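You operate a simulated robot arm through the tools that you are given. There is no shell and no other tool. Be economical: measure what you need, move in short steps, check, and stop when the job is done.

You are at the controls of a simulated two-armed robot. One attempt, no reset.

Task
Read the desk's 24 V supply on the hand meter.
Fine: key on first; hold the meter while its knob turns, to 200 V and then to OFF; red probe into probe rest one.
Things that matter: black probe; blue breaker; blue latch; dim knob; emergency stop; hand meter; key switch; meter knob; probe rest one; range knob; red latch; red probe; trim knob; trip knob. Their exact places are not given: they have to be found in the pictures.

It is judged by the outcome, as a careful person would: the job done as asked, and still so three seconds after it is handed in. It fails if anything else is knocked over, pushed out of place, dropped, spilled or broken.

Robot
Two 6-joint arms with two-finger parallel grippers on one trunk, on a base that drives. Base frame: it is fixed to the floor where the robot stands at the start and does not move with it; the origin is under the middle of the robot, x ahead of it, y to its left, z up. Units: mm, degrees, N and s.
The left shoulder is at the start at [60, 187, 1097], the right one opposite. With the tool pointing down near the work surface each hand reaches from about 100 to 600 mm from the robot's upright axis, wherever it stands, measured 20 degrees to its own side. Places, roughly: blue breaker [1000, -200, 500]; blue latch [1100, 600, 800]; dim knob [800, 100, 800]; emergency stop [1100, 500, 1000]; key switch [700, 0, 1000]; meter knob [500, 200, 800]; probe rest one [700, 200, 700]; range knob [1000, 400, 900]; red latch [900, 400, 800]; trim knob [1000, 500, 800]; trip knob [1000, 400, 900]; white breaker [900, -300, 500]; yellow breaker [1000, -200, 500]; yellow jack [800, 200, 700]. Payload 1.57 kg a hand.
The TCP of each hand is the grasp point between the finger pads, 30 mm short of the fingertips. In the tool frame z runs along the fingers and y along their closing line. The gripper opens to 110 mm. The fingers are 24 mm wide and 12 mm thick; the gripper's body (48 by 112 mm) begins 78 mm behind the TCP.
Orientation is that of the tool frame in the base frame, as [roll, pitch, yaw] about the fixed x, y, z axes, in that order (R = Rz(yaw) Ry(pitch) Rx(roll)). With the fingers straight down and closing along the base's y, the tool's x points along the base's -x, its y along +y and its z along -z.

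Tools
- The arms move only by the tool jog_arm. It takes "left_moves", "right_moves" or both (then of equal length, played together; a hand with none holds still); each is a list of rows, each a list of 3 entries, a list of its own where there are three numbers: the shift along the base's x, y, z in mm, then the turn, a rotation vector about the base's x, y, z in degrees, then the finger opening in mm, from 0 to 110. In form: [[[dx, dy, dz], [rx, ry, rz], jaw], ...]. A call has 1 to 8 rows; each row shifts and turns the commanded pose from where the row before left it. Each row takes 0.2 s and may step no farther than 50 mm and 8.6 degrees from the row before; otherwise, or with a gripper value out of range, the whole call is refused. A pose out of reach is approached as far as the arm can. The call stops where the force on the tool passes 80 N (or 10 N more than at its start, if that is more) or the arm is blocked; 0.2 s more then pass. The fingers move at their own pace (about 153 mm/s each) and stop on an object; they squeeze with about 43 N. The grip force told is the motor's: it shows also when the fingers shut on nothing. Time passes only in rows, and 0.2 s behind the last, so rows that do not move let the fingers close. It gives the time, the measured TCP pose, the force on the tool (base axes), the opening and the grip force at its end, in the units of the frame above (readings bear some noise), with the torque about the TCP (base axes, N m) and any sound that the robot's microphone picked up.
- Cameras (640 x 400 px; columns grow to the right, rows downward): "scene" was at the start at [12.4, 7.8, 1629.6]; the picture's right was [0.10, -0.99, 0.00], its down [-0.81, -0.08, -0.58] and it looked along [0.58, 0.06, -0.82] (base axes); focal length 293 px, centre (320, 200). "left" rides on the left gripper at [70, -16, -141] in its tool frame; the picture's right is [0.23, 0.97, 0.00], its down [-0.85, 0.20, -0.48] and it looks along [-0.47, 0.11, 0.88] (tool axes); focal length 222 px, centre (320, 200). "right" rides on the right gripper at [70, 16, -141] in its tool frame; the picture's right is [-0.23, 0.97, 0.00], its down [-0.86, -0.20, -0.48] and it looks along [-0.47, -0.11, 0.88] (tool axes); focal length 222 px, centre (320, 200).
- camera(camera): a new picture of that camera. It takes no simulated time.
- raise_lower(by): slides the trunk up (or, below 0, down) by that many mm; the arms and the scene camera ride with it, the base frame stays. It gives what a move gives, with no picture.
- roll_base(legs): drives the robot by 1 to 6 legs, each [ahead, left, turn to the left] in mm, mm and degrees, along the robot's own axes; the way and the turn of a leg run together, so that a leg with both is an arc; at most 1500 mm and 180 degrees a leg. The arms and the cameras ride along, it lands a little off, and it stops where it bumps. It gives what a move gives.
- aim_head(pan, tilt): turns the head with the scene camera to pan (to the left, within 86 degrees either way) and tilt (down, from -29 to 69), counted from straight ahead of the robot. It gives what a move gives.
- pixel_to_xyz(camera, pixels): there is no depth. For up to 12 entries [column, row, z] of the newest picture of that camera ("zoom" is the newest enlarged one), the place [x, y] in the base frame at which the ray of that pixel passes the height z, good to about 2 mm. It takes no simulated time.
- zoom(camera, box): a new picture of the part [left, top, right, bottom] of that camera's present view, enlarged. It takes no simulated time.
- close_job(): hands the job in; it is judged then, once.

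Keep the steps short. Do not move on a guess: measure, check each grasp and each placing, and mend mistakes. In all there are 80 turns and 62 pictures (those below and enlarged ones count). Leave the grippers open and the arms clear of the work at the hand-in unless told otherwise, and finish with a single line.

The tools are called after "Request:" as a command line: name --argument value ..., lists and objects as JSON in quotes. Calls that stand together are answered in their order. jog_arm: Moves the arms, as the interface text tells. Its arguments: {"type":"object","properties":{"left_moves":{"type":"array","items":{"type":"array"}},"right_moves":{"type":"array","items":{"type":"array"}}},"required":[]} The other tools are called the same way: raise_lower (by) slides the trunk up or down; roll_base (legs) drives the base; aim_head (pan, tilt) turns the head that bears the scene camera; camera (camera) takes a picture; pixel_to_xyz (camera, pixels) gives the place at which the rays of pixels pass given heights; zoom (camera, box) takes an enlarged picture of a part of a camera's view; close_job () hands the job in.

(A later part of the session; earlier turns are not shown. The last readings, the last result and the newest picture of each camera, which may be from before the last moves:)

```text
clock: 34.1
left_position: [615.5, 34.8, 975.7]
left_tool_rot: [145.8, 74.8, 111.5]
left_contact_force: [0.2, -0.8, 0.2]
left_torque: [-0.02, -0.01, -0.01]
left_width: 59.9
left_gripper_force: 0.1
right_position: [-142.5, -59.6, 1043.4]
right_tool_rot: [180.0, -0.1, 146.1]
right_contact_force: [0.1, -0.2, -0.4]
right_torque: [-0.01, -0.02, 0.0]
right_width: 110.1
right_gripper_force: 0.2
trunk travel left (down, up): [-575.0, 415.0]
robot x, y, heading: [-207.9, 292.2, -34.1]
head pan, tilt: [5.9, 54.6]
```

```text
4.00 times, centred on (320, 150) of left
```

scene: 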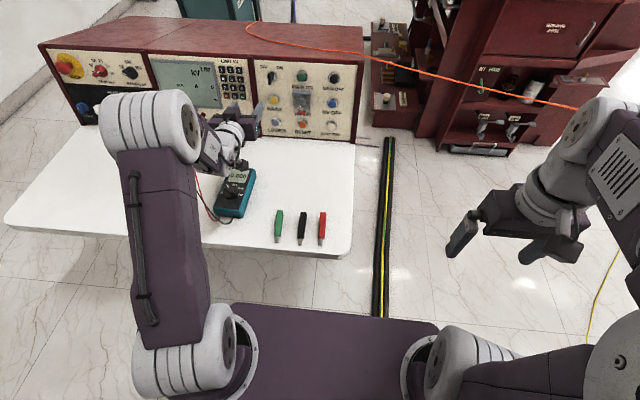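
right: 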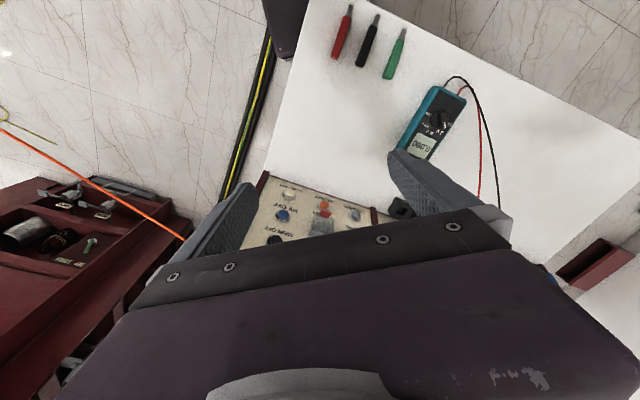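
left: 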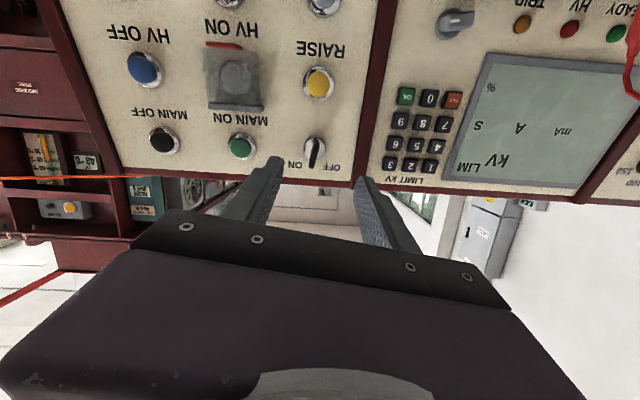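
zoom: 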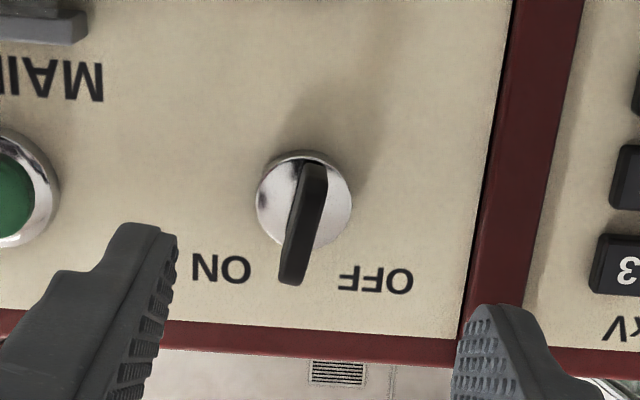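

Rolling is free here; only straight reach ran out. I retract the hand 50 mm, drive the base forward 105 mm, then re-centre.

Request:
jog_arm --left_moves '[[[-20.5, 13.5, 5.5], [0, 0, 0], 60], [[-20.5, 13.5, 5.5], [0, 0, 0], 60]]'

Request:
roll_base --legs '[[100, 0, 0]]'

Request:
zoom --camera "left" --box '[240, 100, 400, 200]'

```text
clock: 34.7
left_position: [586.0, 55.7, 984.4]
left_tool_rot: [146.2, 74.6, 111.3]
left_contact_force: [-0.6, 0.1, 0.0]
left_torque: [0.01, 0.01, -0.03]
left_width: 60.2
left_gripper_force: 0.1
left hand out of reach, approached as far as the arm can: row 2
right_position: [-141.4, -59.6, 1043.3]
right_tool_rot: [-180.0, -0.2, 146.0]
right_contact_force: [1.2, 0.1, 0.6]
right_torque: [0.0, -0.01, -0.01]
right_width: 110.1
right_gripper_force: 0.0
trunk travel left (down, up): [-575.0, 415.0]
robot x, y, heading: [-212.8, 291.8, -34.4]
head pan, tilt: [5.9, 54.6]
```

```text
clock: 35.9
left_position: [668.9, 0.7, 983.7]
left_tool_rot: [146.1, 74.6, 111.2]
left_contact_force: [-1.0, -0.5, -0.1]
left_torque: [-0.01, 0.0, -0.01]
left_width: 60.2
left_gripper_force: 0.0
right_position: [-59.6, -115.2, 1044.1]
right_tool_rot: [-179.9, -0.1, 146.0]
right_contact_force: [0.1, -0.2, -1.1]
right_torque: [0.02, 0.03, 0.02]
right_width: 110.0
right_gripper_force: 0.0
trunk travel left (down, up): [-575.0, 415.0]
robot x, y, heading: [-125.8, 239.4, -33.9]
head pan, tilt: [5.9, 54.6]
```

```text
4.00 times, centred on (320, 150) of left
```

zoom: 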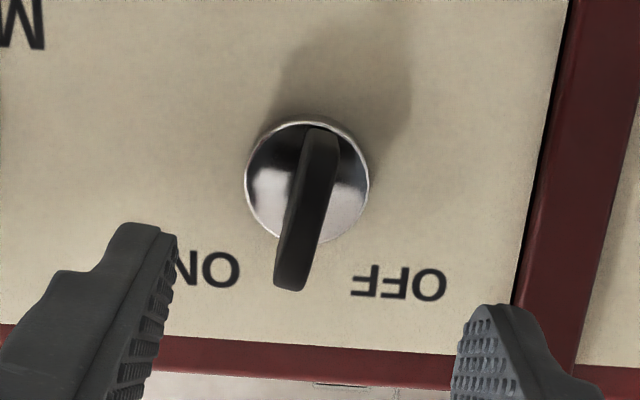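

Key is 16 mm down, 7 mm right and 23 mm ahead (image and memory agree). Correcting sideways first, then advancing to the grasp point and checking before closing.

Request:
jog_arm --left_moves '[[[-6.7, -3.7, -15.2], [0, 0, 0], 60], [[9, -6, -2.5], [0, 0, 0], 60], [[9, -6, -2.5], [0, 0, 0], 60]]'

Request:
zoom --camera "left" --box '[240, 100, 400, 200]'

```text
clock: 36.7
left_position: [684.5, -13.5, 972.3]
left_tool_rot: [146.0, 74.6, 111.1]
left_contact_force: [0.3, 0.6, -0.6]
left_torque: [0.0, 0.02, -0.01]
left_width: 60.0
left_gripper_force: 0.1
left hand out of reach, approached as far as the arm can: row 1
right_position: [-59.9, -116.1, 1044.0]
right_tool_rot: [-179.9, 0.1, 146.1]
right_contact_force: [-0.6, -0.6, 0.1]
right_torque: [0.0, -0.03, 0.0]
right_width: 109.9
right_gripper_force: 0.0
trunk travel left (down, up): [-575.0, 415.0]
robot x, y, heading: [-128.2, 234.5, -34.0]
head pan, tilt: [5.9, 54.6]
```

```text
4.00 times, centred on (320, 150) of left
```

zoom: 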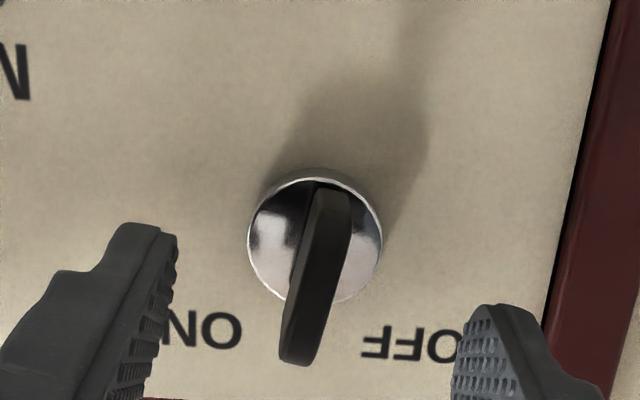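

Still ~8 mm high on the bow. Trying to drop 9 mm.

Request:
jog_arm --left_moves '[[[-2, 0, -4.5], [0, 0, 0], 60], [[-1, 0, -4.5], [0, 0, 0], 60]]'

```text
clock: 37.3
left_position: [681.1, -13.0, 963.8]
left_tool_rot: [146.3, 74.6, 111.4]
left_contact_force: [1.5, -0.2, -0.3]
left_torque: [-0.01, -0.01, -0.04]
left_width: 59.8
left_gripper_force: 0.1
right_position: [-59.7, -115.2, 1044.3]
right_tool_rot: [180.0, 0.0, 146.1]
right_contact_force: [0.4, 1.1, 0.2]
right_torque: [0.0, -0.01, 0.02]
right_width: 110.1
right_gripper_force: 0.1
trunk travel left (down, up): [-575.0, 415.0]
robot x, y, heading: [-127.6, 237.3, -33.9]
head pan, tilt: [5.9, 54.6]
```

On the grasp point within 2 mm. Closing and turning the remaining ~36°.

Request:
jog_arm --left_moves '[[[0, 0, 0], [0, 0, 0], 0], [[0, 0, 0], [0, 0, 0], 0], [[0, 0, 0], [5.8, -3.85, -1.6], 0], [[0, 0, 0], [5.8, -3.85, -1.6], 0], [[0, 0, 0], [5.8, -3.85, -1.6], 0], [[0, 0, 0], [5.8, -3.85, -1.6], 0], [[0, 0, 0], [5.8, -3.85, -1.6], 0]]'

Request:
camera --camera "scene"

```text
clock: 38.9
left_position: [691.7, -24.8, 965.3]
left_tool_rot: [108.6, 43.7, 68.7]
left_contact_force: [-57.9, -6.9, -26.0]
left_torque: [-0.3, 0.11, -0.55]
left_width: 7.2
left_gripper_force: 26.1
left hand out of reach, approached as far as the arm can: row 3, 4, 5, 7
right_position: [-66.5, -118.3, 1043.3]
right_tool_rot: [179.6, 0.3, 146.0]
right_contact_force: [1.0, 0.1, 0.2]
right_torque: [0.03, 0.03, 0.01]
right_width: 110.1
right_gripper_force: 0.0
trunk travel left (down, up): [-575.0, 415.0]
robot x, y, heading: [-129.4, 232.9, -33.6]
head pan, tilt: [5.9, 54.6]
```

```text
27 pictures are left
```

scene: 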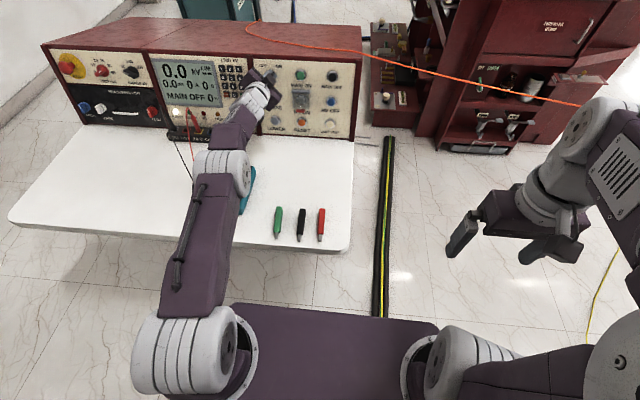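

The console display has lit up ("0.0 kV … MAIN OFF"): the key is ON. Opening the jaws and backing the base straight out.

Request:
jog_arm --left_moves '[[[0, 0, 0], [0, 0, 0], 60], [[0, 0, 0], [0, 0, 0], 60]]'

Request:
roll_base --legs '[[-120, 0, 0]]'

Request:
zoom --camera "left" --box '[200, 50, 440, 200]'

```text
clock: 39.5
left_position: [701.8, -16.4, 969.2]
left_tool_rot: [108.0, 44.0, 68.8]
left_contact_force: [-0.1, 0.2, 0.8]
left_torque: [-0.01, -0.02, 0.03]
left_width: 60.3
left_gripper_force: 0.1
right_position: [-60.8, -117.0, 1043.9]
right_tool_rot: [179.9, 0.0, 146.2]
right_contact_force: [-0.3, 0.8, 0.6]
right_torque: [0.0, -0.01, -0.01]
right_width: 109.6
right_gripper_force: 0.1
trunk travel left (down, up): [-575.0, 415.0]
robot x, y, heading: [-125.1, 231.2, -33.8]
head pan, tilt: [5.9, 54.6]
```

```text
clock: 40.7
left_position: [602.3, 48.7, 966.6]
left_tool_rot: [108.2, 44.2, 68.8]
left_contact_force: [-1.1, 0.6, 0.2]
left_torque: [0.03, 0.02, 0.0]
left_width: 60.0
left_gripper_force: 0.1
right_position: [-158.7, -48.7, 1043.5]
right_tool_rot: [-180.0, 0.0, 146.0]
right_contact_force: [-0.6, 0.0, 1.1]
right_torque: [-0.03, -0.03, -0.01]
right_width: 110.1
right_gripper_force: 0.0
trunk travel left (down, up): [-575.0, 415.0]
robot x, y, heading: [-227.8, 302.1, -34.2]
head pan, tilt: [5.9, 54.6]
```

```text
2.67 times, centred on (320, 125) of left
```

zoom: 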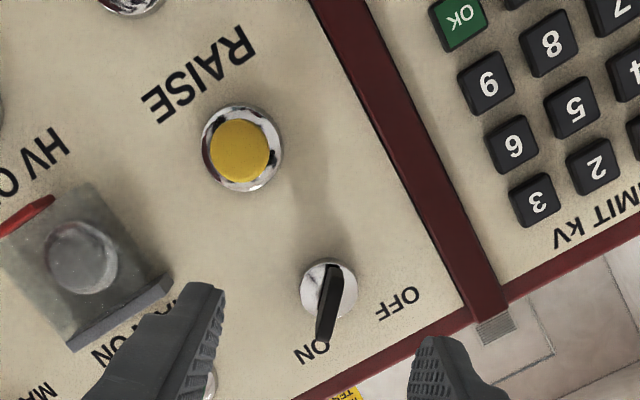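

Key confirmed ON. Next the meter: I'll roll the left hand back and pitch it down while pulling it away from the panel, in preparation to hold the meter's near end with a tilted hand.

Request:
jog_arm --left_moves '[[[0, 0, 0], [-6.5, 4.3, 1.8], 90], [[0, 0, 0], [-6.5, 4.3, 1.8], 90], [[0, 0, 0], [-6.5, 4.3, 1.8], 90], [[0, 0, 0], [-6.5, 4.3, 1.8], 90], [[0, 0, 0], [-6.5, 4.3, 1.8], 90]]'

Request:
jog_arm --left_moves '[[[-36, 24, 5], [4.5, 6.7, 0], 90], [[-36, 24, 5], [4.5, 6.7, 0], 90], [[-36, 24, 5], [4.5, 6.7, 0], 90], [[-36, 24, 5], [4.5, 6.7, 0], 90], [[-36, 24, 5], [2.6, 4, 0], 90], [[-36, 24, 5], [0, 0, 0], 90]]'

Request:
roll_base --legs '[[0, 323, 0], [100, 0, 0]]'

Request:
camera --camera "scene"

```text
clock: 41.9
left_position: [602.8, 47.9, 966.8]
left_tool_rot: [161.6, 76.6, 127.3]
left_contact_force: [0.0, -0.1, 0.5]
left_torque: [-0.01, 0.03, -0.03]
left_width: 90.0
left_gripper_force: 0.1
right_position: [-159.9, -48.7, 1044.6]
right_tool_rot: [180.0, 0.1, 146.0]
right_contact_force: [1.9, 0.3, -0.8]
right_torque: [0.0, 0.02, -0.01]
right_width: 109.8
right_gripper_force: 0.1
trunk travel left (down, up): [-575.0, 415.0]
robot x, y, heading: [-228.0, 301.3, -33.8]
head pan, tilt: [5.9, 54.6]
```

```text
clock: 43.3
left_position: [384.8, 195.3, 994.8]
left_tool_rot: [176.3, 40.2, 140.2]
left_contact_force: [0.3, 0.1, 0.0]
left_torque: [0.03, 0.02, -0.01]
left_width: 90.3
left_gripper_force: 0.0
right_position: [-161.9, -49.3, 1043.3]
right_tool_rot: [180.0, 0.2, 146.0]
right_contact_force: [0.0, 0.1, -0.8]
right_torque: [0.0, 0.0, 0.02]
right_width: 110.1
right_gripper_force: 0.0
trunk travel left (down, up): [-575.0, 415.0]
robot x, y, heading: [-227.6, 302.5, -34.1]
head pan, tilt: [5.9, 54.6]
```

```text
clock: 46.2
left_position: [650.3, 407.6, 994.5]
left_tool_rot: [176.3, 40.1, 140.4]
left_contact_force: [0.5, 0.2, -0.4]
left_torque: [0.0, 0.03, 0.01]
left_width: 90.0
left_gripper_force: 0.0
right_position: [105.8, 164.7, 1044.3]
right_tool_rot: [179.9, -0.1, 146.0]
right_contact_force: [-0.3, -0.3, -0.2]
right_torque: [-0.02, 0.05, -0.02]
right_width: 110.0
right_gripper_force: 0.0
trunk travel left (down, up): [-575.0, 415.0]
robot x, y, heading: [39.2, 517.0, -34.0]
head pan, tilt: [5.9, 54.6]
```

```text
25 pictures are left
```

scene: 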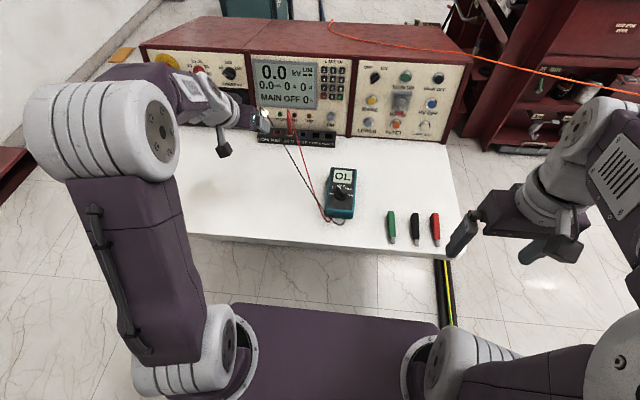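

The meter now shows "OL" (over-range on 2 V), so the 24 V is live. Close-up of the meter for the geometry.

Request:
zoom --camera "scene" --box '[296, 160, 376, 230]'

Request:
pixel_to_xyz --camera "zoom" --pixels '[[320, 200, 770]]'

```text
5.71 times, centred on (336, 195) of scene
```

zoom: 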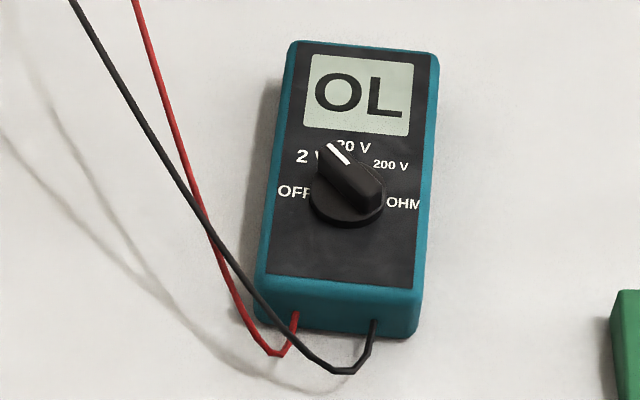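

```text
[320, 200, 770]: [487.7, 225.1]
```

The knob points to 2 V (45° left); 200 V is 45° right, OFF 90° left of the display direction. Measuring corners and knob.

Request:
pixel_to_xyz --camera "zoom" --pixels '[[256, 322, 740], [408, 338, 740], [256, 280, 772], [420, 298, 772], [291, 44, 772], [438, 55, 772], [256, 280, 780], [347, 207, 772], [338, 155, 792], [372, 190, 792], [345, 215, 775]]'

```text
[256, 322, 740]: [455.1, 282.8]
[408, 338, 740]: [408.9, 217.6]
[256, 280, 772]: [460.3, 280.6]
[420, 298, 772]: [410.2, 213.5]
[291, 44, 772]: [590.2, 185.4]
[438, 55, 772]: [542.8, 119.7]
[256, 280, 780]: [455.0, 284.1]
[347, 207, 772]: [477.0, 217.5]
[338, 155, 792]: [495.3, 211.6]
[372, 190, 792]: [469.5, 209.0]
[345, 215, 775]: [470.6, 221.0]
```

Meter: 80 mm wide, ~37 mm high, axis heading -36°, knob about 52 mm from the near end at (477,217). The left hand will hold the near end at about (447,238,770), tilted; first I take it above that point and bring the right hand above the knob, high.

Request:
jog_arm --left_moves '[[[-26, -23, -12], [-2.3, 1.6, -1.8], 96], [[-26, -23, -12], [0, 0, 0], 96], [[-26, -23, -12], [0, 0, 0], 96], [[-26, -23, -12], [0, 0, 0], 96], [[-26, -23, -12], [0, 0, 0], 96], [[-26, -20, -15], [0, 0, 0], 96], [[-26, -20, -15], [0, 0, 0], 96], [[-26, -13, -15], [0, 0, 0], 96]]' --right_moves '[[[20, 0, 10], [0, 0, 5.4], 60], [[20, 0, 10], [0, 0, 5.4], 60], [[20, 0, 10], [0, 0, 5.4], 60], [[20, 0, 10], [0, 0, 5.4], 60], [[20, 0, 10], [0, 0, 5.4], 60], [[20, 0, 0], [0, 0, 5.4], 60], [[20, 0, 0], [0, 0, 5.4], 60], [[20, 0, 0], [0, 0, 5.4], 60]]'

Request:
camera --camera "left"

```text
clock: 48.0
left_position: [481.5, 278.0, 905.2]
left_tool_rot: [180.0, 40.3, 140.9]
left_contact_force: [-1.2, -1.0, -0.1]
left_torque: [0.01, 0.01, 0.01]
left_width: 96.2
left_gripper_force: 0.0
left hand out of reach, approached as far as the arm can: row 4, 5, 6
right_position: [263.7, 163.5, 1092.4]
right_tool_rot: [180.0, 0.1, -170.7]
right_contact_force: [-0.1, -0.1, 0.6]
right_torque: [0.0, -0.01, -0.01]
right_width: 59.9
right_gripper_force: 0.1
trunk travel left (down, up): [-575.0, 415.0]
robot x, y, heading: [36.5, 518.2, -33.9]
head pan, tilt: [5.9, 54.6]
```

```text
23 pictures are left
```

left: 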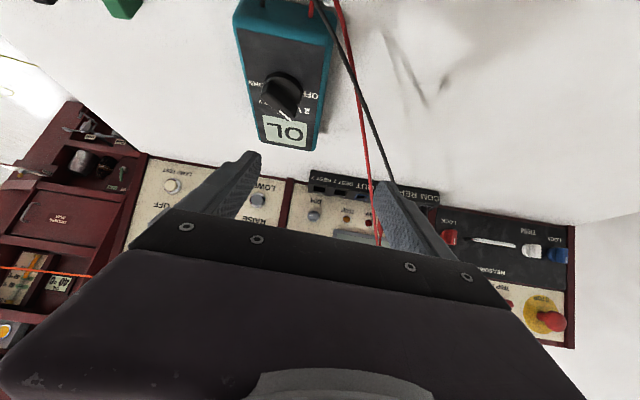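

The hand is pointed at the meter with the cables left of its left finger's way. Moving over the holding point and correcting yaw by +3.4°.

Request:
jog_arm --left_moves '[[[-9, -10, -10], [0, 0, 3.4], 96], [[-9, -10, -10], [0, 0, 0], 96], [[-9, -10, -10], [0, 0, 0], 96], [[-8, -10, -10], [0, 0, 0], 96]]'

```text
clock: 49.0
left_position: [447.6, 238.1, 865.0]
left_tool_rot: [179.9, 40.4, 144.4]
left_contact_force: [0.1, 0.3, -0.2]
left_torque: [0.0, 0.01, 0.04]
left_width: 96.0
left_gripper_force: 0.1
right_position: [263.0, 162.9, 1092.7]
right_tool_rot: [179.9, 0.0, -170.7]
right_contact_force: [-0.3, -0.7, 0.3]
right_torque: [0.02, -0.04, 0.01]
right_width: 60.2
right_gripper_force: 0.0
trunk travel left (down, up): [-575.0, 415.0]
robot x, y, heading: [37.0, 516.1, -34.1]
head pan, tilt: [5.9, 54.6]
```

Exactly at the target in plan. Checking from both cameras before lowering.

Request:
camera --camera "left"

Request:
camera --camera "scene"

```text
22 pictures are left
```

left: 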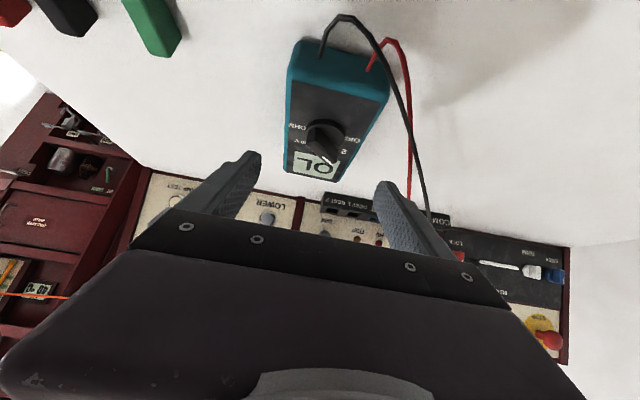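

```text
21 pictures are left
```

scene: 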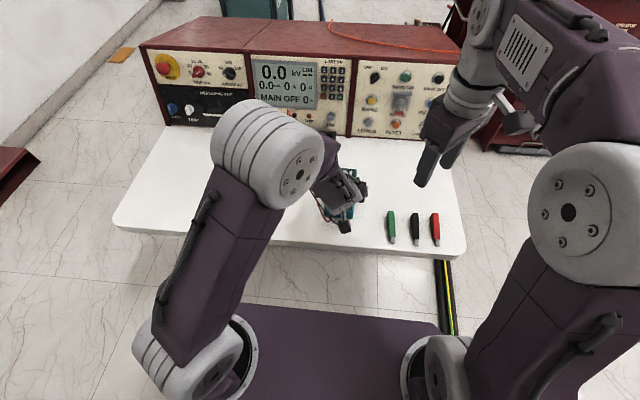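

Lines up. Lowering the left hand 70 mm, then look.

Request:
jog_arm --left_moves '[[[0, 0, -18], [0, 0, 0], 96], [[0, 0, -18], [0, 0, 0], 96], [[0, 0, -18], [0, 0, 0], 96], [[0, 0, -16], [0, 0, 0], 96]]'

Request:
camera --camera "left"

```text
clock: 50.0
left_position: [444.8, 239.0, 795.9]
left_tool_rot: [180.0, 40.3, 144.3]
left_contact_force: [0.4, 0.1, 0.4]
left_torque: [0.01, 0.0, 0.03]
left_width: 96.0
left_gripper_force: 0.1
right_position: [264.9, 163.9, 1093.2]
right_tool_rot: [-180.0, 0.0, -170.7]
right_contact_force: [0.8, -0.8, 0.1]
right_torque: [-0.03, 0.01, -0.01]
right_width: 59.9
right_gripper_force: 0.1
trunk travel left (down, up): [-575.0, 415.0]
robot x, y, heading: [36.4, 516.7, -34.2]
head pan, tilt: [5.9, 54.6]
```

```text
20 pictures are left
```

left: 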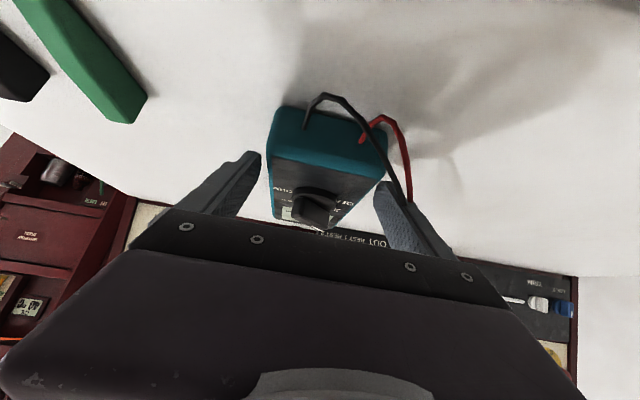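

Numbers and image agree within 1 mm. Lowering the last 26 mm and closing on the meter's sides.

Request:
jog_arm --left_moves '[[[1, 0, -13], [0, 0, 0], 96], [[1, 0, -13], [0, 0, 0], 96], [[0, 0, 0], [0, 0, 0], 75], [[0, 0, 0], [0, 0, 0], 75], [[0, 0, 0], [0, 0, 0], 70]]' --right_moves '[[[25, 5, -15], [0, 0, 0], 60], [[25, 5, -15], [0, 0, 0], 60], [[25, 5, -15], [0, 0, 0], 60], [[25, 5, -15], [0, 0, 0], 60], [[25, 5, -15], [0, 0, 0], 60]]'

Request:
camera --camera "right"

```text
clock: 51.2
left_position: [446.8, 239.5, 771.1]
left_tool_rot: [-180.0, 40.5, 144.3]
left_contact_force: [0.7, 3.0, 10.9]
left_torque: [-0.52, -0.05, -0.25]
left_width: 86.0
left_gripper_force: 42.8
right_position: [388.2, 189.8, 1018.7]
right_tool_rot: [-180.0, 0.0, -170.8]
right_contact_force: [0.1, 0.2, -0.3]
right_torque: [-0.03, 0.02, -0.01]
right_width: 59.6
right_gripper_force: 0.0
trunk travel left (down, up): [-575.0, 415.0]
robot x, y, heading: [37.3, 518.7, -33.9]
head pan, tilt: [5.9, 54.6]
```

```text
19 pictures are left
```

right: 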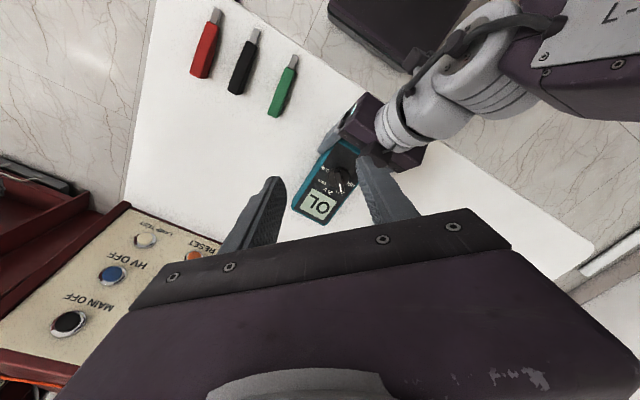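

The meter is firmly held (86 mm, 43 N). Bringing the right hand above the knob to z = 880 with jaws at 44.

Request:
jog_arm --right_moves '[[[22, 7, -34], [0, 0, 0], 44], [[22, 7, -34], [0, 0, 0], 44], [[22, 7, -34], [0, 0, 0], 44], [[22.8, 6.2, -36], [0, 0, 0], 44]]'

Request:
camera --camera "right"

```text
clock: 52.2
left_position: [447.9, 240.2, 770.5]
left_tool_rot: [180.0, 40.6, 144.3]
left_contact_force: [1.0, 0.4, 15.0]
left_torque: [-0.6, -0.04, -0.07]
left_width: 85.9
left_gripper_force: 42.9
right_position: [478.7, 217.0, 882.7]
right_tool_rot: [-180.0, 0.1, -170.9]
right_contact_force: [-0.5, -0.9, -0.3]
right_torque: [0.0, -0.01, 0.01]
right_width: 43.8
right_gripper_force: 0.0
trunk travel left (down, up): [-575.0, 415.0]
robot x, y, heading: [36.8, 511.2, -33.8]
head pan, tilt: [5.9, 54.6]
```

```text
18 pictures are left
```

right: 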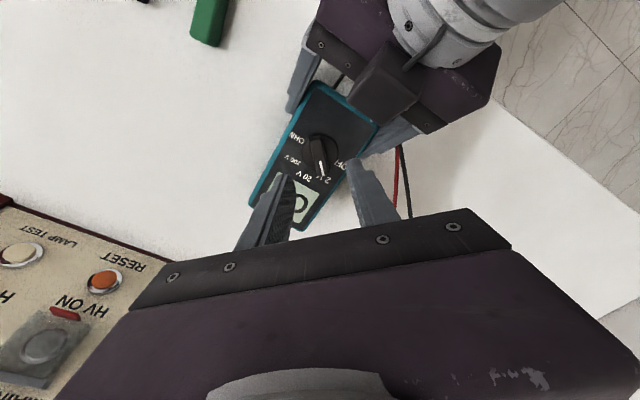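

The axis projects to (320.6,157) and the handle is centred at about (320,157) with matching angle. Lowering 70 mm to z ≈ 812 and closing on the handle.

Request:
jog_arm --right_moves '[[[0, 0, -20], [0, 0, 0], 44], [[0, 0, -20], [0, 0, 0], 44], [[0, 0, -18], [0, 0, 0], 44], [[0, 0, -12], [0, 0, 0], 44]]'

Request:
zoom --camera "right" --box '[240, 110, 400, 210]'

```text
clock: 53.2
left_position: [447.7, 239.3, 771.5]
left_tool_rot: [-180.0, 40.4, 144.3]
left_contact_force: [5.4, -2.6, 12.4]
left_torque: [-0.79, 0.32, -0.51]
left_width: 85.6
left_gripper_force: 43.6
right_position: [477.9, 216.5, 811.9]
right_tool_rot: [-180.0, 0.1, -170.8]
right_contact_force: [-2.7, 0.2, 8.7]
right_torque: [0.21, 0.15, 0.17]
right_width: 44.4
right_gripper_force: 0.6
trunk travel left (down, up): [-575.0, 415.0]
robot x, y, heading: [37.0, 515.3, -34.0]
head pan, tilt: [5.9, 54.6]
```

```text
4.00 times, centred on (320, 160) of right
```

zoom: 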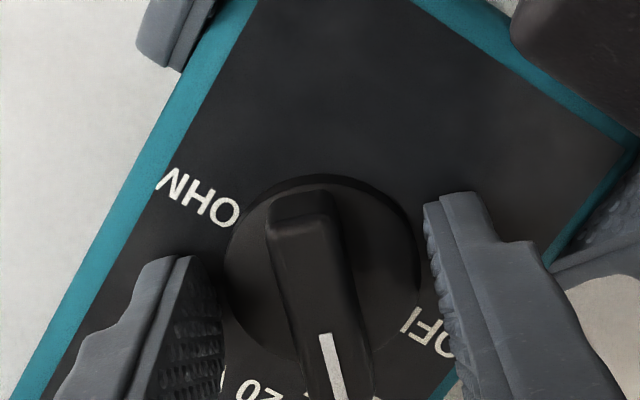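

Light touch (9 N) on the meter's face. I lift 3 mm and close on the handle.

Request:
jog_arm --right_moves '[[[0, 0, 3], [0, 0, 0], 44], [[0, 0, 0], [0, 0, 0], 20], [[0, 0, 0], [0, 0, 0], 0], [[0, 0, 0], [0, 0, 0], 0]]'

```text
clock: 54.2
left_position: [447.0, 238.5, 770.8]
left_tool_rot: [-180.0, 40.6, 144.2]
left_contact_force: [-4.0, 0.0, 28.4]
left_torque: [0.06, -0.22, 0.25]
left_width: 86.1
left_gripper_force: 42.5
right_position: [476.6, 217.3, 814.1]
right_tool_rot: [180.0, 0.0, -170.8]
right_contact_force: [5.3, 1.0, -9.6]
right_torque: [0.09, -0.37, 0.01]
right_width: 37.3
right_gripper_force: 43.2
trunk travel left (down, up): [-575.0, 415.0]
robot x, y, heading: [36.3, 515.2, -33.7]
head pan, tilt: [5.9, 54.6]
```

Stopped at 37 mm: that's the dial disc, not the handle. Opening, raising 10 mm and closing again.

Request:
jog_arm --right_moves '[[[0, 0, 0], [0, 0, 0], 44], [[0, 0, 5], [0, 0, 0], 44], [[0, 0, 5], [0, 0, 0], 44], [[0, 0, 0], [0, 0, 0], 20], [[0, 0, 0], [0, 0, 0], 0], [[0, 0, 0], [0, 0, 0], 0]]'

Request:
zoom --camera "right" --box '[240, 110, 400, 210]'

```text
clock: 55.6
left_position: [447.0, 238.9, 771.7]
left_tool_rot: [180.0, 40.5, 144.3]
left_contact_force: [6.0, -7.6, 17.1]
left_torque: [-0.06, 0.12, -0.05]
left_width: 85.7
left_gripper_force: 43.5
right_position: [478.1, 216.9, 824.5]
right_tool_rot: [180.0, 0.0, -170.8]
right_contact_force: [-3.2, 5.1, 5.3]
right_torque: [0.15, 0.23, -0.01]
right_width: 12.6
right_gripper_force: 29.8
trunk travel left (down, up): [-575.0, 415.0]
robot x, y, heading: [39.1, 515.1, -34.2]
head pan, tilt: [5.9, 54.6]
```

```text
4.00 times, centred on (320, 160) of right
```

zoom: 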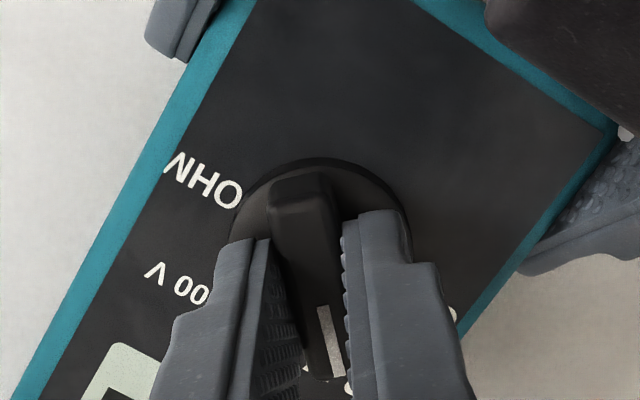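

The handle is gripped (12.6 mm), centred. Turning clockwise 90° to 200 V in two parts.

Request:
jog_arm --right_moves '[[[0, 0, 0], [0, 0, -7.5], 0], [[0, 0, 0], [0, 0, -7.5], 0], [[0, 0, 0], [0, 0, -7.5], 0], [[0, 0, 0], [0, 0, -7.5], 0], [[0, 0, 0], [0, 0, -7.5], 0], [[0, 0, 0], [0, 0, -7.5], 0]]'

Request:
jog_arm --right_moves '[[[0, 0, 0], [0, 0, -7.5], 0], [[0, 0, 0], [0, 0, -7.5], 0], [[0, 0, 0], [0, 0, -7.5], 0], [[0, 0, 0], [0, 0, -7.5], 0], [[0, 0, 0], [0, 0, -7.5], 0], [[0, 0, 0], [0, 0, -7.5], 0], [[0, 0, 0], [0, 0, 0], 0]]'

Request:
camera --camera "right"

```text
clock: 57.0
left_position: [446.6, 239.7, 770.6]
left_tool_rot: [-180.0, 40.5, 144.3]
left_contact_force: [12.0, -17.1, 7.2]
left_torque: [0.08, 0.02, 0.02]
left_width: 85.7
left_gripper_force: 43.1
right_position: [478.2, 217.3, 825.3]
right_tool_rot: [-180.0, 0.0, 144.1]
right_contact_force: [-8.7, 13.7, 13.6]
right_torque: [0.32, 0.17, 0.01]
right_width: 12.8
right_gripper_force: 29.5
trunk travel left (down, up): [-575.0, 415.0]
robot x, y, heading: [36.9, 513.0, -33.9]
head pan, tilt: [5.9, 54.6]
```

```text
clock: 58.6
left_position: [446.3, 238.9, 769.7]
left_tool_rot: [-179.9, 40.5, 144.4]
left_contact_force: [11.8, -16.5, 5.3]
left_torque: [-0.33, -0.28, -0.33]
left_width: 85.6
left_gripper_force: 43.4
right_position: [477.2, 217.7, 824.8]
right_tool_rot: [180.0, 0.0, 99.1]
right_contact_force: [-10.7, 14.6, 11.7]
right_torque: [0.34, 0.27, 0.0]
right_width: 12.5
right_gripper_force: 29.3
trunk travel left (down, up): [-575.0, 415.0]
robot x, y, heading: [38.3, 517.2, -34.1]
head pan, tilt: [5.9, 54.6]
```

```text
15 pictures are left
```

right: 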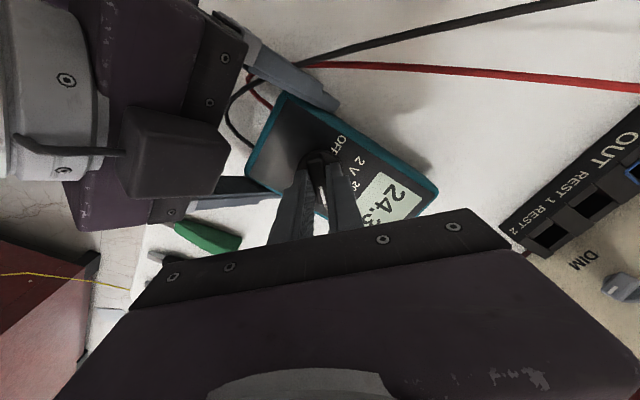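

The display shows "24.…". Enlarging to read it.

Request:
zoom --camera "right" --box '[340, 160, 440, 225]'

Request:
zoom --camera "scene" --box '[290, 140, 390, 210]'

```text
6.15 times, centred on (390, 192) of right
```

zoom: 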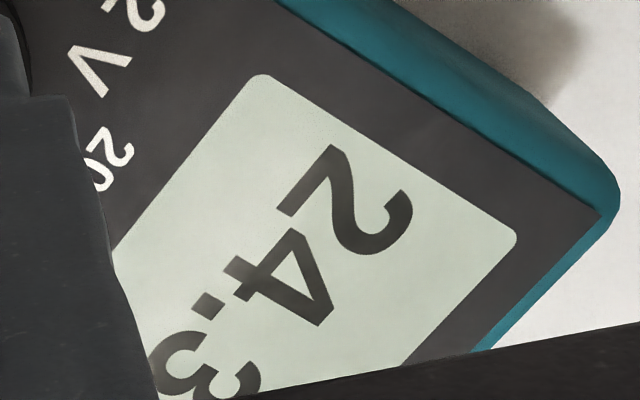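

```text
5.71 times, centred on (340, 175) of scene
```

zoom: 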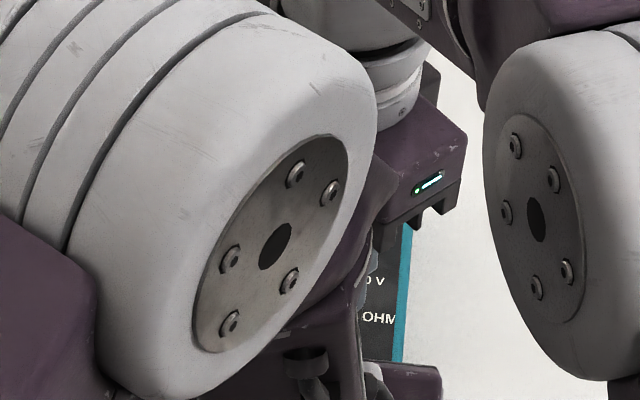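

Reads 24.3 V on the 200 V range. Now turning counter-clockwise 135° to OFF, still holding the meter.

Request:
jog_arm --right_moves '[[[0, 0, 0], [0, 0, 0], 0], [[0, 0, 0], [0, 0, 7.5], 0], [[0, 0, 0], [0, 0, 7.5], 0], [[0, 0, 0], [0, 0, 7.5], 0], [[0, 0, 0], [0, 0, 7.5], 0], [[0, 0, 0], [0, 0, 7.5], 0], [[0, 0, 0], [0, 0, 7.5], 0]]'

Request:
jog_arm --right_moves '[[[0, 0, 0], [0, 0, 7.5], 0], [[0, 0, 0], [0, 0, 7.5], 0], [[0, 0, 0], [0, 0, 7.5], 0], [[0, 0, 0], [0, 0, 7.5], 0], [[0, 0, 0], [0, 0, 7.5], 0], [[0, 0, 0], [0, 0, 7.5], 0]]'

Request:
jog_arm --right_moves '[[[0, 0, 0], [0, 0, 7.5], 0], [[0, 0, 0], [0, 0, 7.5], 0], [[0, 0, 0], [0, 0, 7.5], 0], [[0, 0, 0], [0, 0, 7.5], 0], [[0, 0, 0], [0, 0, 7.5], 0], [[0, 0, 0], [0, 0, 7.5], 0], [[0, 0, 0], [0, 0, 0], 0]]'

Request:
camera --camera "right"

```text
clock: 60.2
left_position: [446.7, 238.7, 770.5]
left_tool_rot: [179.9, 40.5, 144.3]
left_contact_force: [9.8, -15.6, 7.9]
left_torque: [0.03, -0.19, -0.15]
left_width: 85.9
left_gripper_force: 43.2
right_position: [478.4, 218.2, 825.9]
right_tool_rot: [179.9, 0.0, 144.3]
right_contact_force: [-9.1, 16.7, 6.6]
right_torque: [0.29, 0.1, 0.0]
right_width: 12.6
right_gripper_force: 29.2
trunk travel left (down, up): [-575.0, 415.0]
robot x, y, heading: [35.1, 512.7, -33.9]
head pan, tilt: [5.9, 54.6]
```

```text
clock: 61.6
left_position: [445.7, 239.4, 770.6]
left_tool_rot: [-180.0, 40.5, 144.3]
left_contact_force: [7.4, -14.3, 12.1]
left_torque: [-0.01, -0.22, -0.19]
left_width: 85.9
left_gripper_force: 42.8
right_position: [477.0, 217.1, 823.8]
right_tool_rot: [-180.0, 0.0, -170.7]
right_contact_force: [-6.7, 16.0, 2.1]
right_torque: [0.4, 0.04, 0.05]
right_width: 12.8
right_gripper_force: 29.9
trunk travel left (down, up): [-575.0, 415.0]
robot x, y, heading: [38.7, 516.0, -34.0]
head pan, tilt: [5.9, 54.6]
```

```text
clock: 63.2
left_position: [446.7, 239.9, 770.7]
left_tool_rot: [-180.0, 40.4, 144.3]
left_contact_force: [5.5, -16.9, 11.1]
left_torque: [0.24, -0.39, -0.08]
left_width: 85.9
left_gripper_force: 42.9
right_position: [476.8, 216.9, 824.5]
right_tool_rot: [-179.9, 0.0, -125.7]
right_contact_force: [-4.3, 18.8, 3.8]
right_torque: [0.39, 0.2, -0.08]
right_width: 12.8
right_gripper_force: 29.0
trunk travel left (down, up): [-575.0, 415.0]
robot x, y, heading: [35.4, 516.5, -34.1]
head pan, tilt: [5.9, 54.6]
```

```text
12 pictures are left
```

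right: 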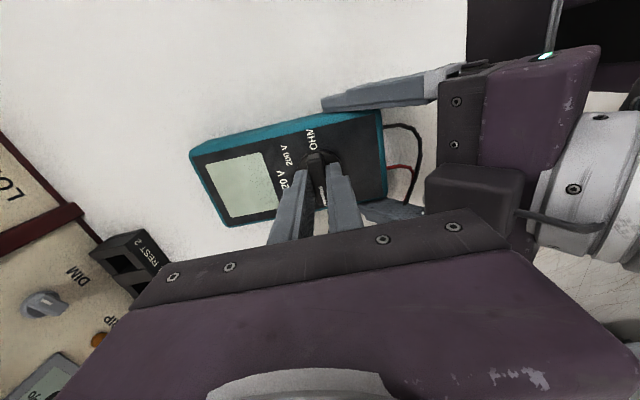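

The display is blank: meter OFF. Opening and lifting the right hand straight up, then releasing the meter with the left hand and lifting that too.

Request:
jog_arm --right_moves '[[[0, 0, 0], [0, 0, 0], 44], [[0, 0, 0], [0, 0, 0], 44], [[0, 0, 30], [0, 0, 0], 44], [[0, 0, 40], [0, 0, 0], 44], [[0, 0, 40], [0, 0, -8], 60], [[0, 0, 40], [0, 0, -8], 60]]'

Request:
jog_arm --left_moves '[[[0, 0, 0], [0, 0, 0], 96], [[0, 0, 0], [0, 0, 0], 96], [[0, 0, 20], [0, 0, 0], 96], [[0, 0, 30], [0, 0, 0], 96], [[-5, 5, 40], [0, 0, 0], 96], [[0, 20, 40], [0, 0, 0], 96], [[0, 30, 20], [0, 0, 0], 96]]' --right_moves '[[[0, 0, 0], [0, 0, 0], 60], [[0, 0, 0], [0, 0, -7], 60], [[0, 0, 0], [0, 0, -7], 60], [[0, 0, 0], [0, 0, -7], 60], [[0, 0, 0], [0, 0, -7], 60], [[0, 0, 0], [0, 0, -7], 60], [[0, 0, 0], [0, 0, -7], 60]]'

Request:
camera --camera "scene"

```text
clock: 64.6
left_position: [446.5, 239.1, 770.9]
left_tool_rot: [-179.9, 40.6, 144.3]
left_contact_force: [3.0, -4.6, 22.1]
left_torque: [-0.46, 0.25, 0.65]
left_width: 85.7
left_gripper_force: 43.1
right_position: [477.3, 218.1, 975.4]
right_tool_rot: [-179.9, -0.1, -141.9]
right_contact_force: [-0.3, -0.3, 0.2]
right_torque: [-0.01, 0.02, 0.04]
right_width: 60.0
right_gripper_force: 0.1
trunk travel left (down, up): [-575.0, 415.0]
robot x, y, heading: [35.1, 515.6, -34.1]
head pan, tilt: [5.9, 54.6]
```

```text
clock: 66.2
left_position: [442.7, 295.4, 920.3]
left_tool_rot: [-179.9, 40.4, 144.3]
left_contact_force: [-0.7, -0.2, -0.6]
left_torque: [0.0, -0.02, -0.03]
left_width: 96.2
left_gripper_force: 0.0
right_position: [478.5, 215.8, 973.4]
right_tool_rot: [-179.9, -0.1, 176.0]
right_contact_force: [0.1, 0.1, 0.0]
right_torque: [0.01, 0.01, 0.02]
right_width: 59.8
right_gripper_force: 0.1
trunk travel left (down, up): [-575.0, 415.0]
robot x, y, heading: [36.2, 511.7, -34.1]
head pan, tilt: [5.9, 54.6]
```

```text
11 pictures are left
```

scene: 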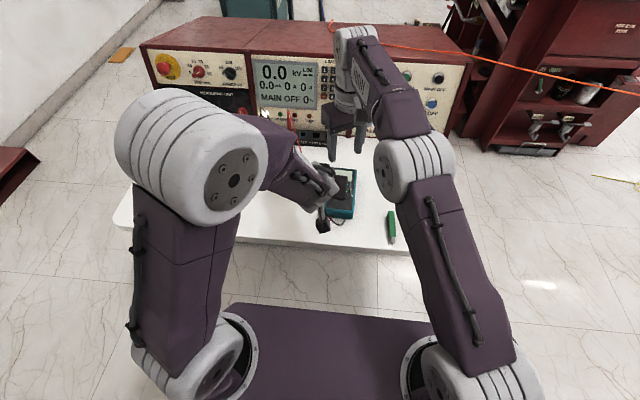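

Both hands are clear of the meter. Now the probe: enlarging the jack block.

Request:
zoom --camera "scene" --box '[250, 95, 346, 155]'

Request:
pixel_to_xyz --camera "scene" --pixels '[[340, 146, 740]]'

```text
6.67 times, centred on (298, 125) of scene
```

zoom: 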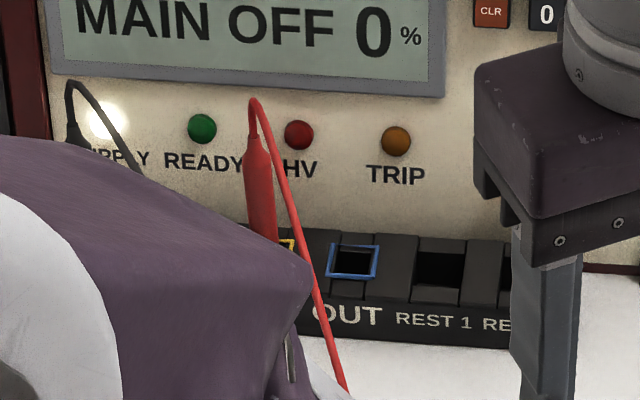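

```text
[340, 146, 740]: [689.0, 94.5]
```

Measuring holes and block edges from this view.

Request:
pixel_to_xyz --camera "zoom" --pixels '[[440, 346, 740], [440, 304, 770], [440, 304, 780], [440, 270, 775], [354, 262, 775], [270, 252, 775], [258, 145, 850], [258, 145, 870], [262, 200, 820]]'

```text
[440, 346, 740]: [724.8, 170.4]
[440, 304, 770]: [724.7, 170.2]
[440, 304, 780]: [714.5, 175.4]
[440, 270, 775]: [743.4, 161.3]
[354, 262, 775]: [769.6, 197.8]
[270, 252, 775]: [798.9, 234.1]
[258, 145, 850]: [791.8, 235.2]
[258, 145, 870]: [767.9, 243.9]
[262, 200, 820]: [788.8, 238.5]
```

Block top is at z≈770; REST 1 at about (748,158), OUT (775,195), so 24 V is at about (800,232); the probe handle spans z≈775–850. I'll turn the left hand fully down and up to z≈985, clear the right hand, then drive forward.

Request:
jog_arm --left_moves '[[[0, 0, 13], [4.7, 6.7, 0], 60], [[0, 0, 13], [4.7, 6.7, 0], 60], [[0, 0, 13], [4.7, 6.7, 0], 60], [[0, 0, 13], [4.7, 6.7, 0], 60], [[0, 0, 13], [4.5, 6.3, 2], 60]]' --right_moves '[[[-28, -16, 12], [0, 0, -7], 100], [[-28, -16, 12], [0, 0, -7], 100], [[-28, -16, 12], [0, 0, -7], 100], [[-28, -16, 12], [0, 0, -7], 100], [[-28, -16, 12], [0, 0, 0], 100]]'

Request:
roll_base --legs '[[255, 0, 0]]'

Request:
camera --camera "left"

```text
clock: 67.4
left_position: [443.4, 294.1, 984.4]
left_tool_rot: [-179.8, -0.3, 146.4]
left_contact_force: [-0.5, -0.9, -0.3]
left_torque: [0.01, 0.0, 0.02]
left_width: 60.1
left_gripper_force: 0.1
right_position: [337.6, 134.3, 1032.0]
right_tool_rot: [179.9, 0.0, 148.1]
right_contact_force: [0.2, -0.6, 0.2]
right_torque: [-0.02, 0.01, 0.01]
right_width: 99.7
right_gripper_force: 0.1
trunk travel left (down, up): [-575.0, 415.0]
robot x, y, heading: [36.6, 514.8, -33.7]
head pan, tilt: [5.9, 54.6]
```

```text
clock: 69.2
left_position: [652.4, 151.4, 984.0]
left_tool_rot: [-179.8, -0.1, 146.2]
left_contact_force: [0.7, 0.6, 1.1]
left_torque: [0.0, 0.0, 0.01]
left_width: 60.0
left_gripper_force: 0.0
right_position: [545.2, -5.9, 1033.8]
right_tool_rot: [180.0, 0.0, 148.1]
right_contact_force: [0.3, -1.3, -0.3]
right_torque: [0.02, 0.0, -0.02]
right_width: 100.1
right_gripper_force: 0.1
trunk travel left (down, up): [-575.0, 415.0]
robot x, y, heading: [244.8, 371.8, -34.1]
head pan, tilt: [5.9, 54.6]
```

```text
9 pictures are left
```

left: 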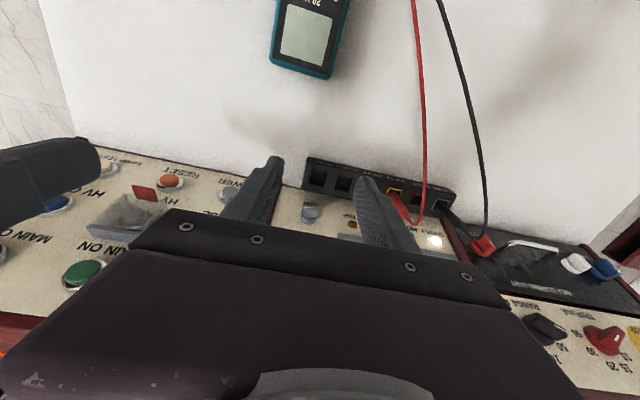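

Jack holes visible. One enlargement to measure them from the hand camera.

Request:
zoom --camera "left" --box '[296, 145, 456, 245]'

Request:
pixel_to_xyz --camera "left" --pixels '[[317, 175, 770], [345, 184, 770], [395, 191, 770], [440, 204, 770]]'

```text
4.00 times, centred on (376, 195) of left
```

zoom: 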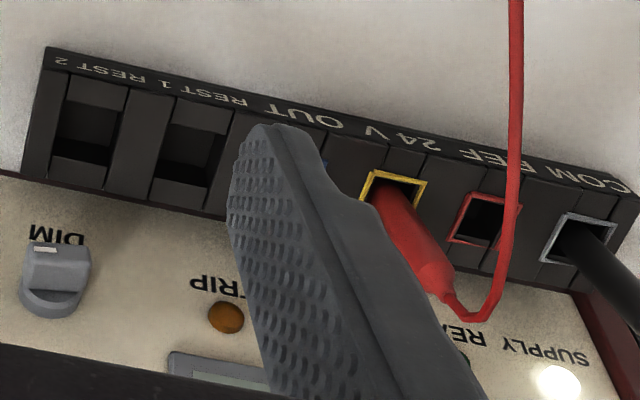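

```text
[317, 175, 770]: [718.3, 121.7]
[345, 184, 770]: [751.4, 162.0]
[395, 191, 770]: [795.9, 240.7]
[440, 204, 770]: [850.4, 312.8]
```

Request:
pixel_to_xyz --camera "zoom" --pixels '[[87, 132, 770], [190, 152, 770], [393, 190, 770], [484, 219, 770], [579, 240, 770], [425, 265, 835], [443, 292, 850]]'

```text
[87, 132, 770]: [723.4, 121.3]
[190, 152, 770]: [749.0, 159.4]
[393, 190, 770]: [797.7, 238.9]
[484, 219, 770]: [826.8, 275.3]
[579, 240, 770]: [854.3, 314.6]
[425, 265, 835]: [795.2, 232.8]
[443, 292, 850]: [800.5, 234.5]
```

Fit: probe axis at about (798.5,235.5), REST 1 at (748.5,159.5). Moving above the probe and lowering to z = 880 for a check.

Request:
jog_arm --left_moves '[[[37, 21, 0], [0, 0, 0], 50], [[37, 21, 0], [0, 0, 0], 50], [[36, 21, 0], [0, 0, 0], 50], [[36, 21, -5], [0, 0, 0], 50], [[0, 0, -40], [0, 0, 0], 50], [[0, 0, -40], [0, 0, 0], 50]]'

Request:
camera --camera "left"

```text
clock: 70.6
left_position: [799.2, 235.3, 900.5]
left_tool_rot: [-179.9, -0.2, 146.3]
left_contact_force: [0.4, 0.2, -0.4]
left_torque: [0.01, -0.01, -0.02]
left_width: 49.9
left_gripper_force: 0.1
right_position: [547.0, -6.4, 1033.3]
right_tool_rot: [179.9, -0.2, 148.0]
right_contact_force: [0.1, 0.2, 0.8]
right_torque: [-0.02, 0.01, 0.0]
right_width: 100.0
right_gripper_force: 0.0
trunk travel left (down, up): [-575.0, 415.0]
robot x, y, heading: [245.3, 371.4, -34.0]
head pan, tilt: [5.9, 54.6]
```

```text
7 pictures are left
```

left: 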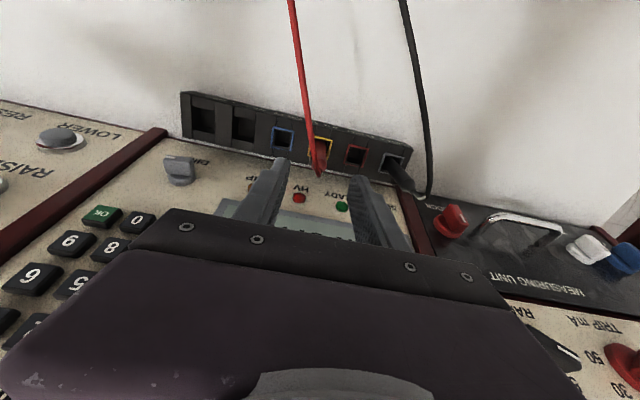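

The 24 V hole is at (320,144) where the axis should be. Lowering 75 mm and closing on the red probe.

Request:
jog_arm --left_moves '[[[0, 0, -25], [0, 0, 0], 50], [[0, 0, -25], [0, 0, 0], 50], [[0, 0, -23], [0, 0, 0], 50], [[0, 0, 0], [0, 0, 0], 20], [[0, 0, 0], [0, 0, 0], 0], [[0, 0, 0], [0, 0, 0], 0]]'

Request:
camera --camera "left"

```text
clock: 72.0
left_position: [799.5, 234.5, 826.1]
left_tool_rot: [-179.9, -0.1, 146.3]
left_contact_force: [-0.9, 0.5, 0.7]
left_torque: [-0.01, 0.0, -0.04]
left_width: 13.4
left_gripper_force: 30.2
right_position: [546.7, -6.5, 1032.7]
right_tool_rot: [179.9, 0.0, 148.1]
right_contact_force: [-0.6, 0.5, 0.1]
right_torque: [-0.03, -0.01, 0.01]
right_width: 100.0
right_gripper_force: 0.0
trunk travel left (down, up): [-575.0, 415.0]
robot x, y, heading: [242.4, 369.3, -34.3]
head pan, tilt: [5.9, 54.6]
```

```text
6 pictures are left
```

left: 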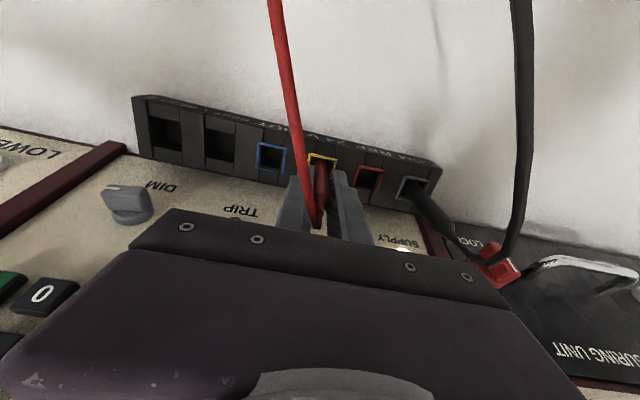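

Probe gripped (13.4 mm). Drawing it straight up 70 mm, then over REST 1.

Request:
jog_arm --left_moves '[[[0, 0, 12], [0, 0, 0], 0], [[0, 0, 18], [0, 0, 0], 0], [[0, 0, 20], [0, 0, 0], 0], [[0, 0, 20], [0, 0, 0], 0], [[-17, -26, 0], [0, 0, 0], 0], [[-17, -25, 0], [0, 0, 0], 0], [[-16.5, -24.5, 0], [0, 0, 0], 0], [[0, 0, 0], [0, 0, 0], 0]]'

Request:
camera --camera "left"

```text
clock: 73.8
left_position: [747.8, 160.2, 896.9]
left_tool_rot: [-179.8, -0.1, 146.3]
left_contact_force: [0.9, 1.0, 0.5]
left_torque: [0.01, -0.05, 0.02]
left_width: 13.1
left_gripper_force: 30.0
right_position: [545.8, -5.7, 1033.6]
right_tool_rot: [-179.9, 0.0, 148.0]
right_contact_force: [-0.1, 0.5, -0.5]
right_torque: [-0.04, 0.02, 0.03]
right_width: 100.1
right_gripper_force: 0.2
trunk travel left (down, up): [-575.0, 415.0]
robot x, y, heading: [247.5, 372.5, -34.1]
head pan, tilt: [5.9, 54.6]
```

```text
5 pictures are left
```

left: 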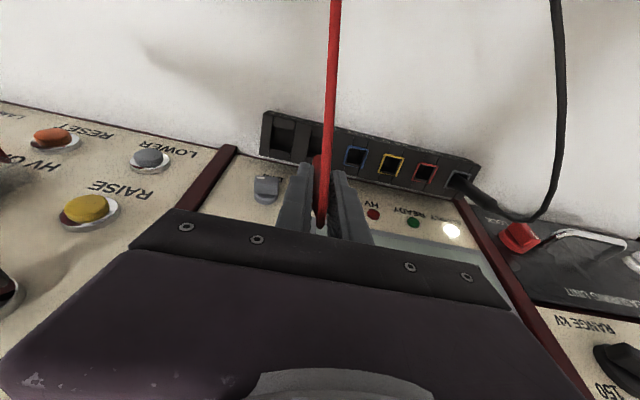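

REST 1 lies between REST 2 (290,137) and OUT (356,156), i.e. about (322,146), matching the axis. An enlargement to check the tip over the hole.

Request:
zoom --camera "left" --box '[260, 100, 380, 175]'

```text
5.33 times, centred on (320, 138) of left
```

zoom: 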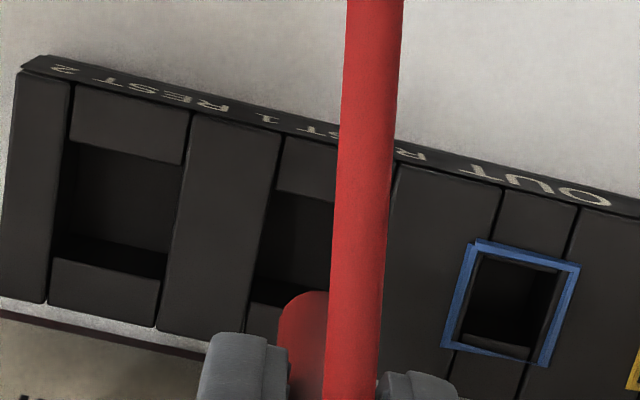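

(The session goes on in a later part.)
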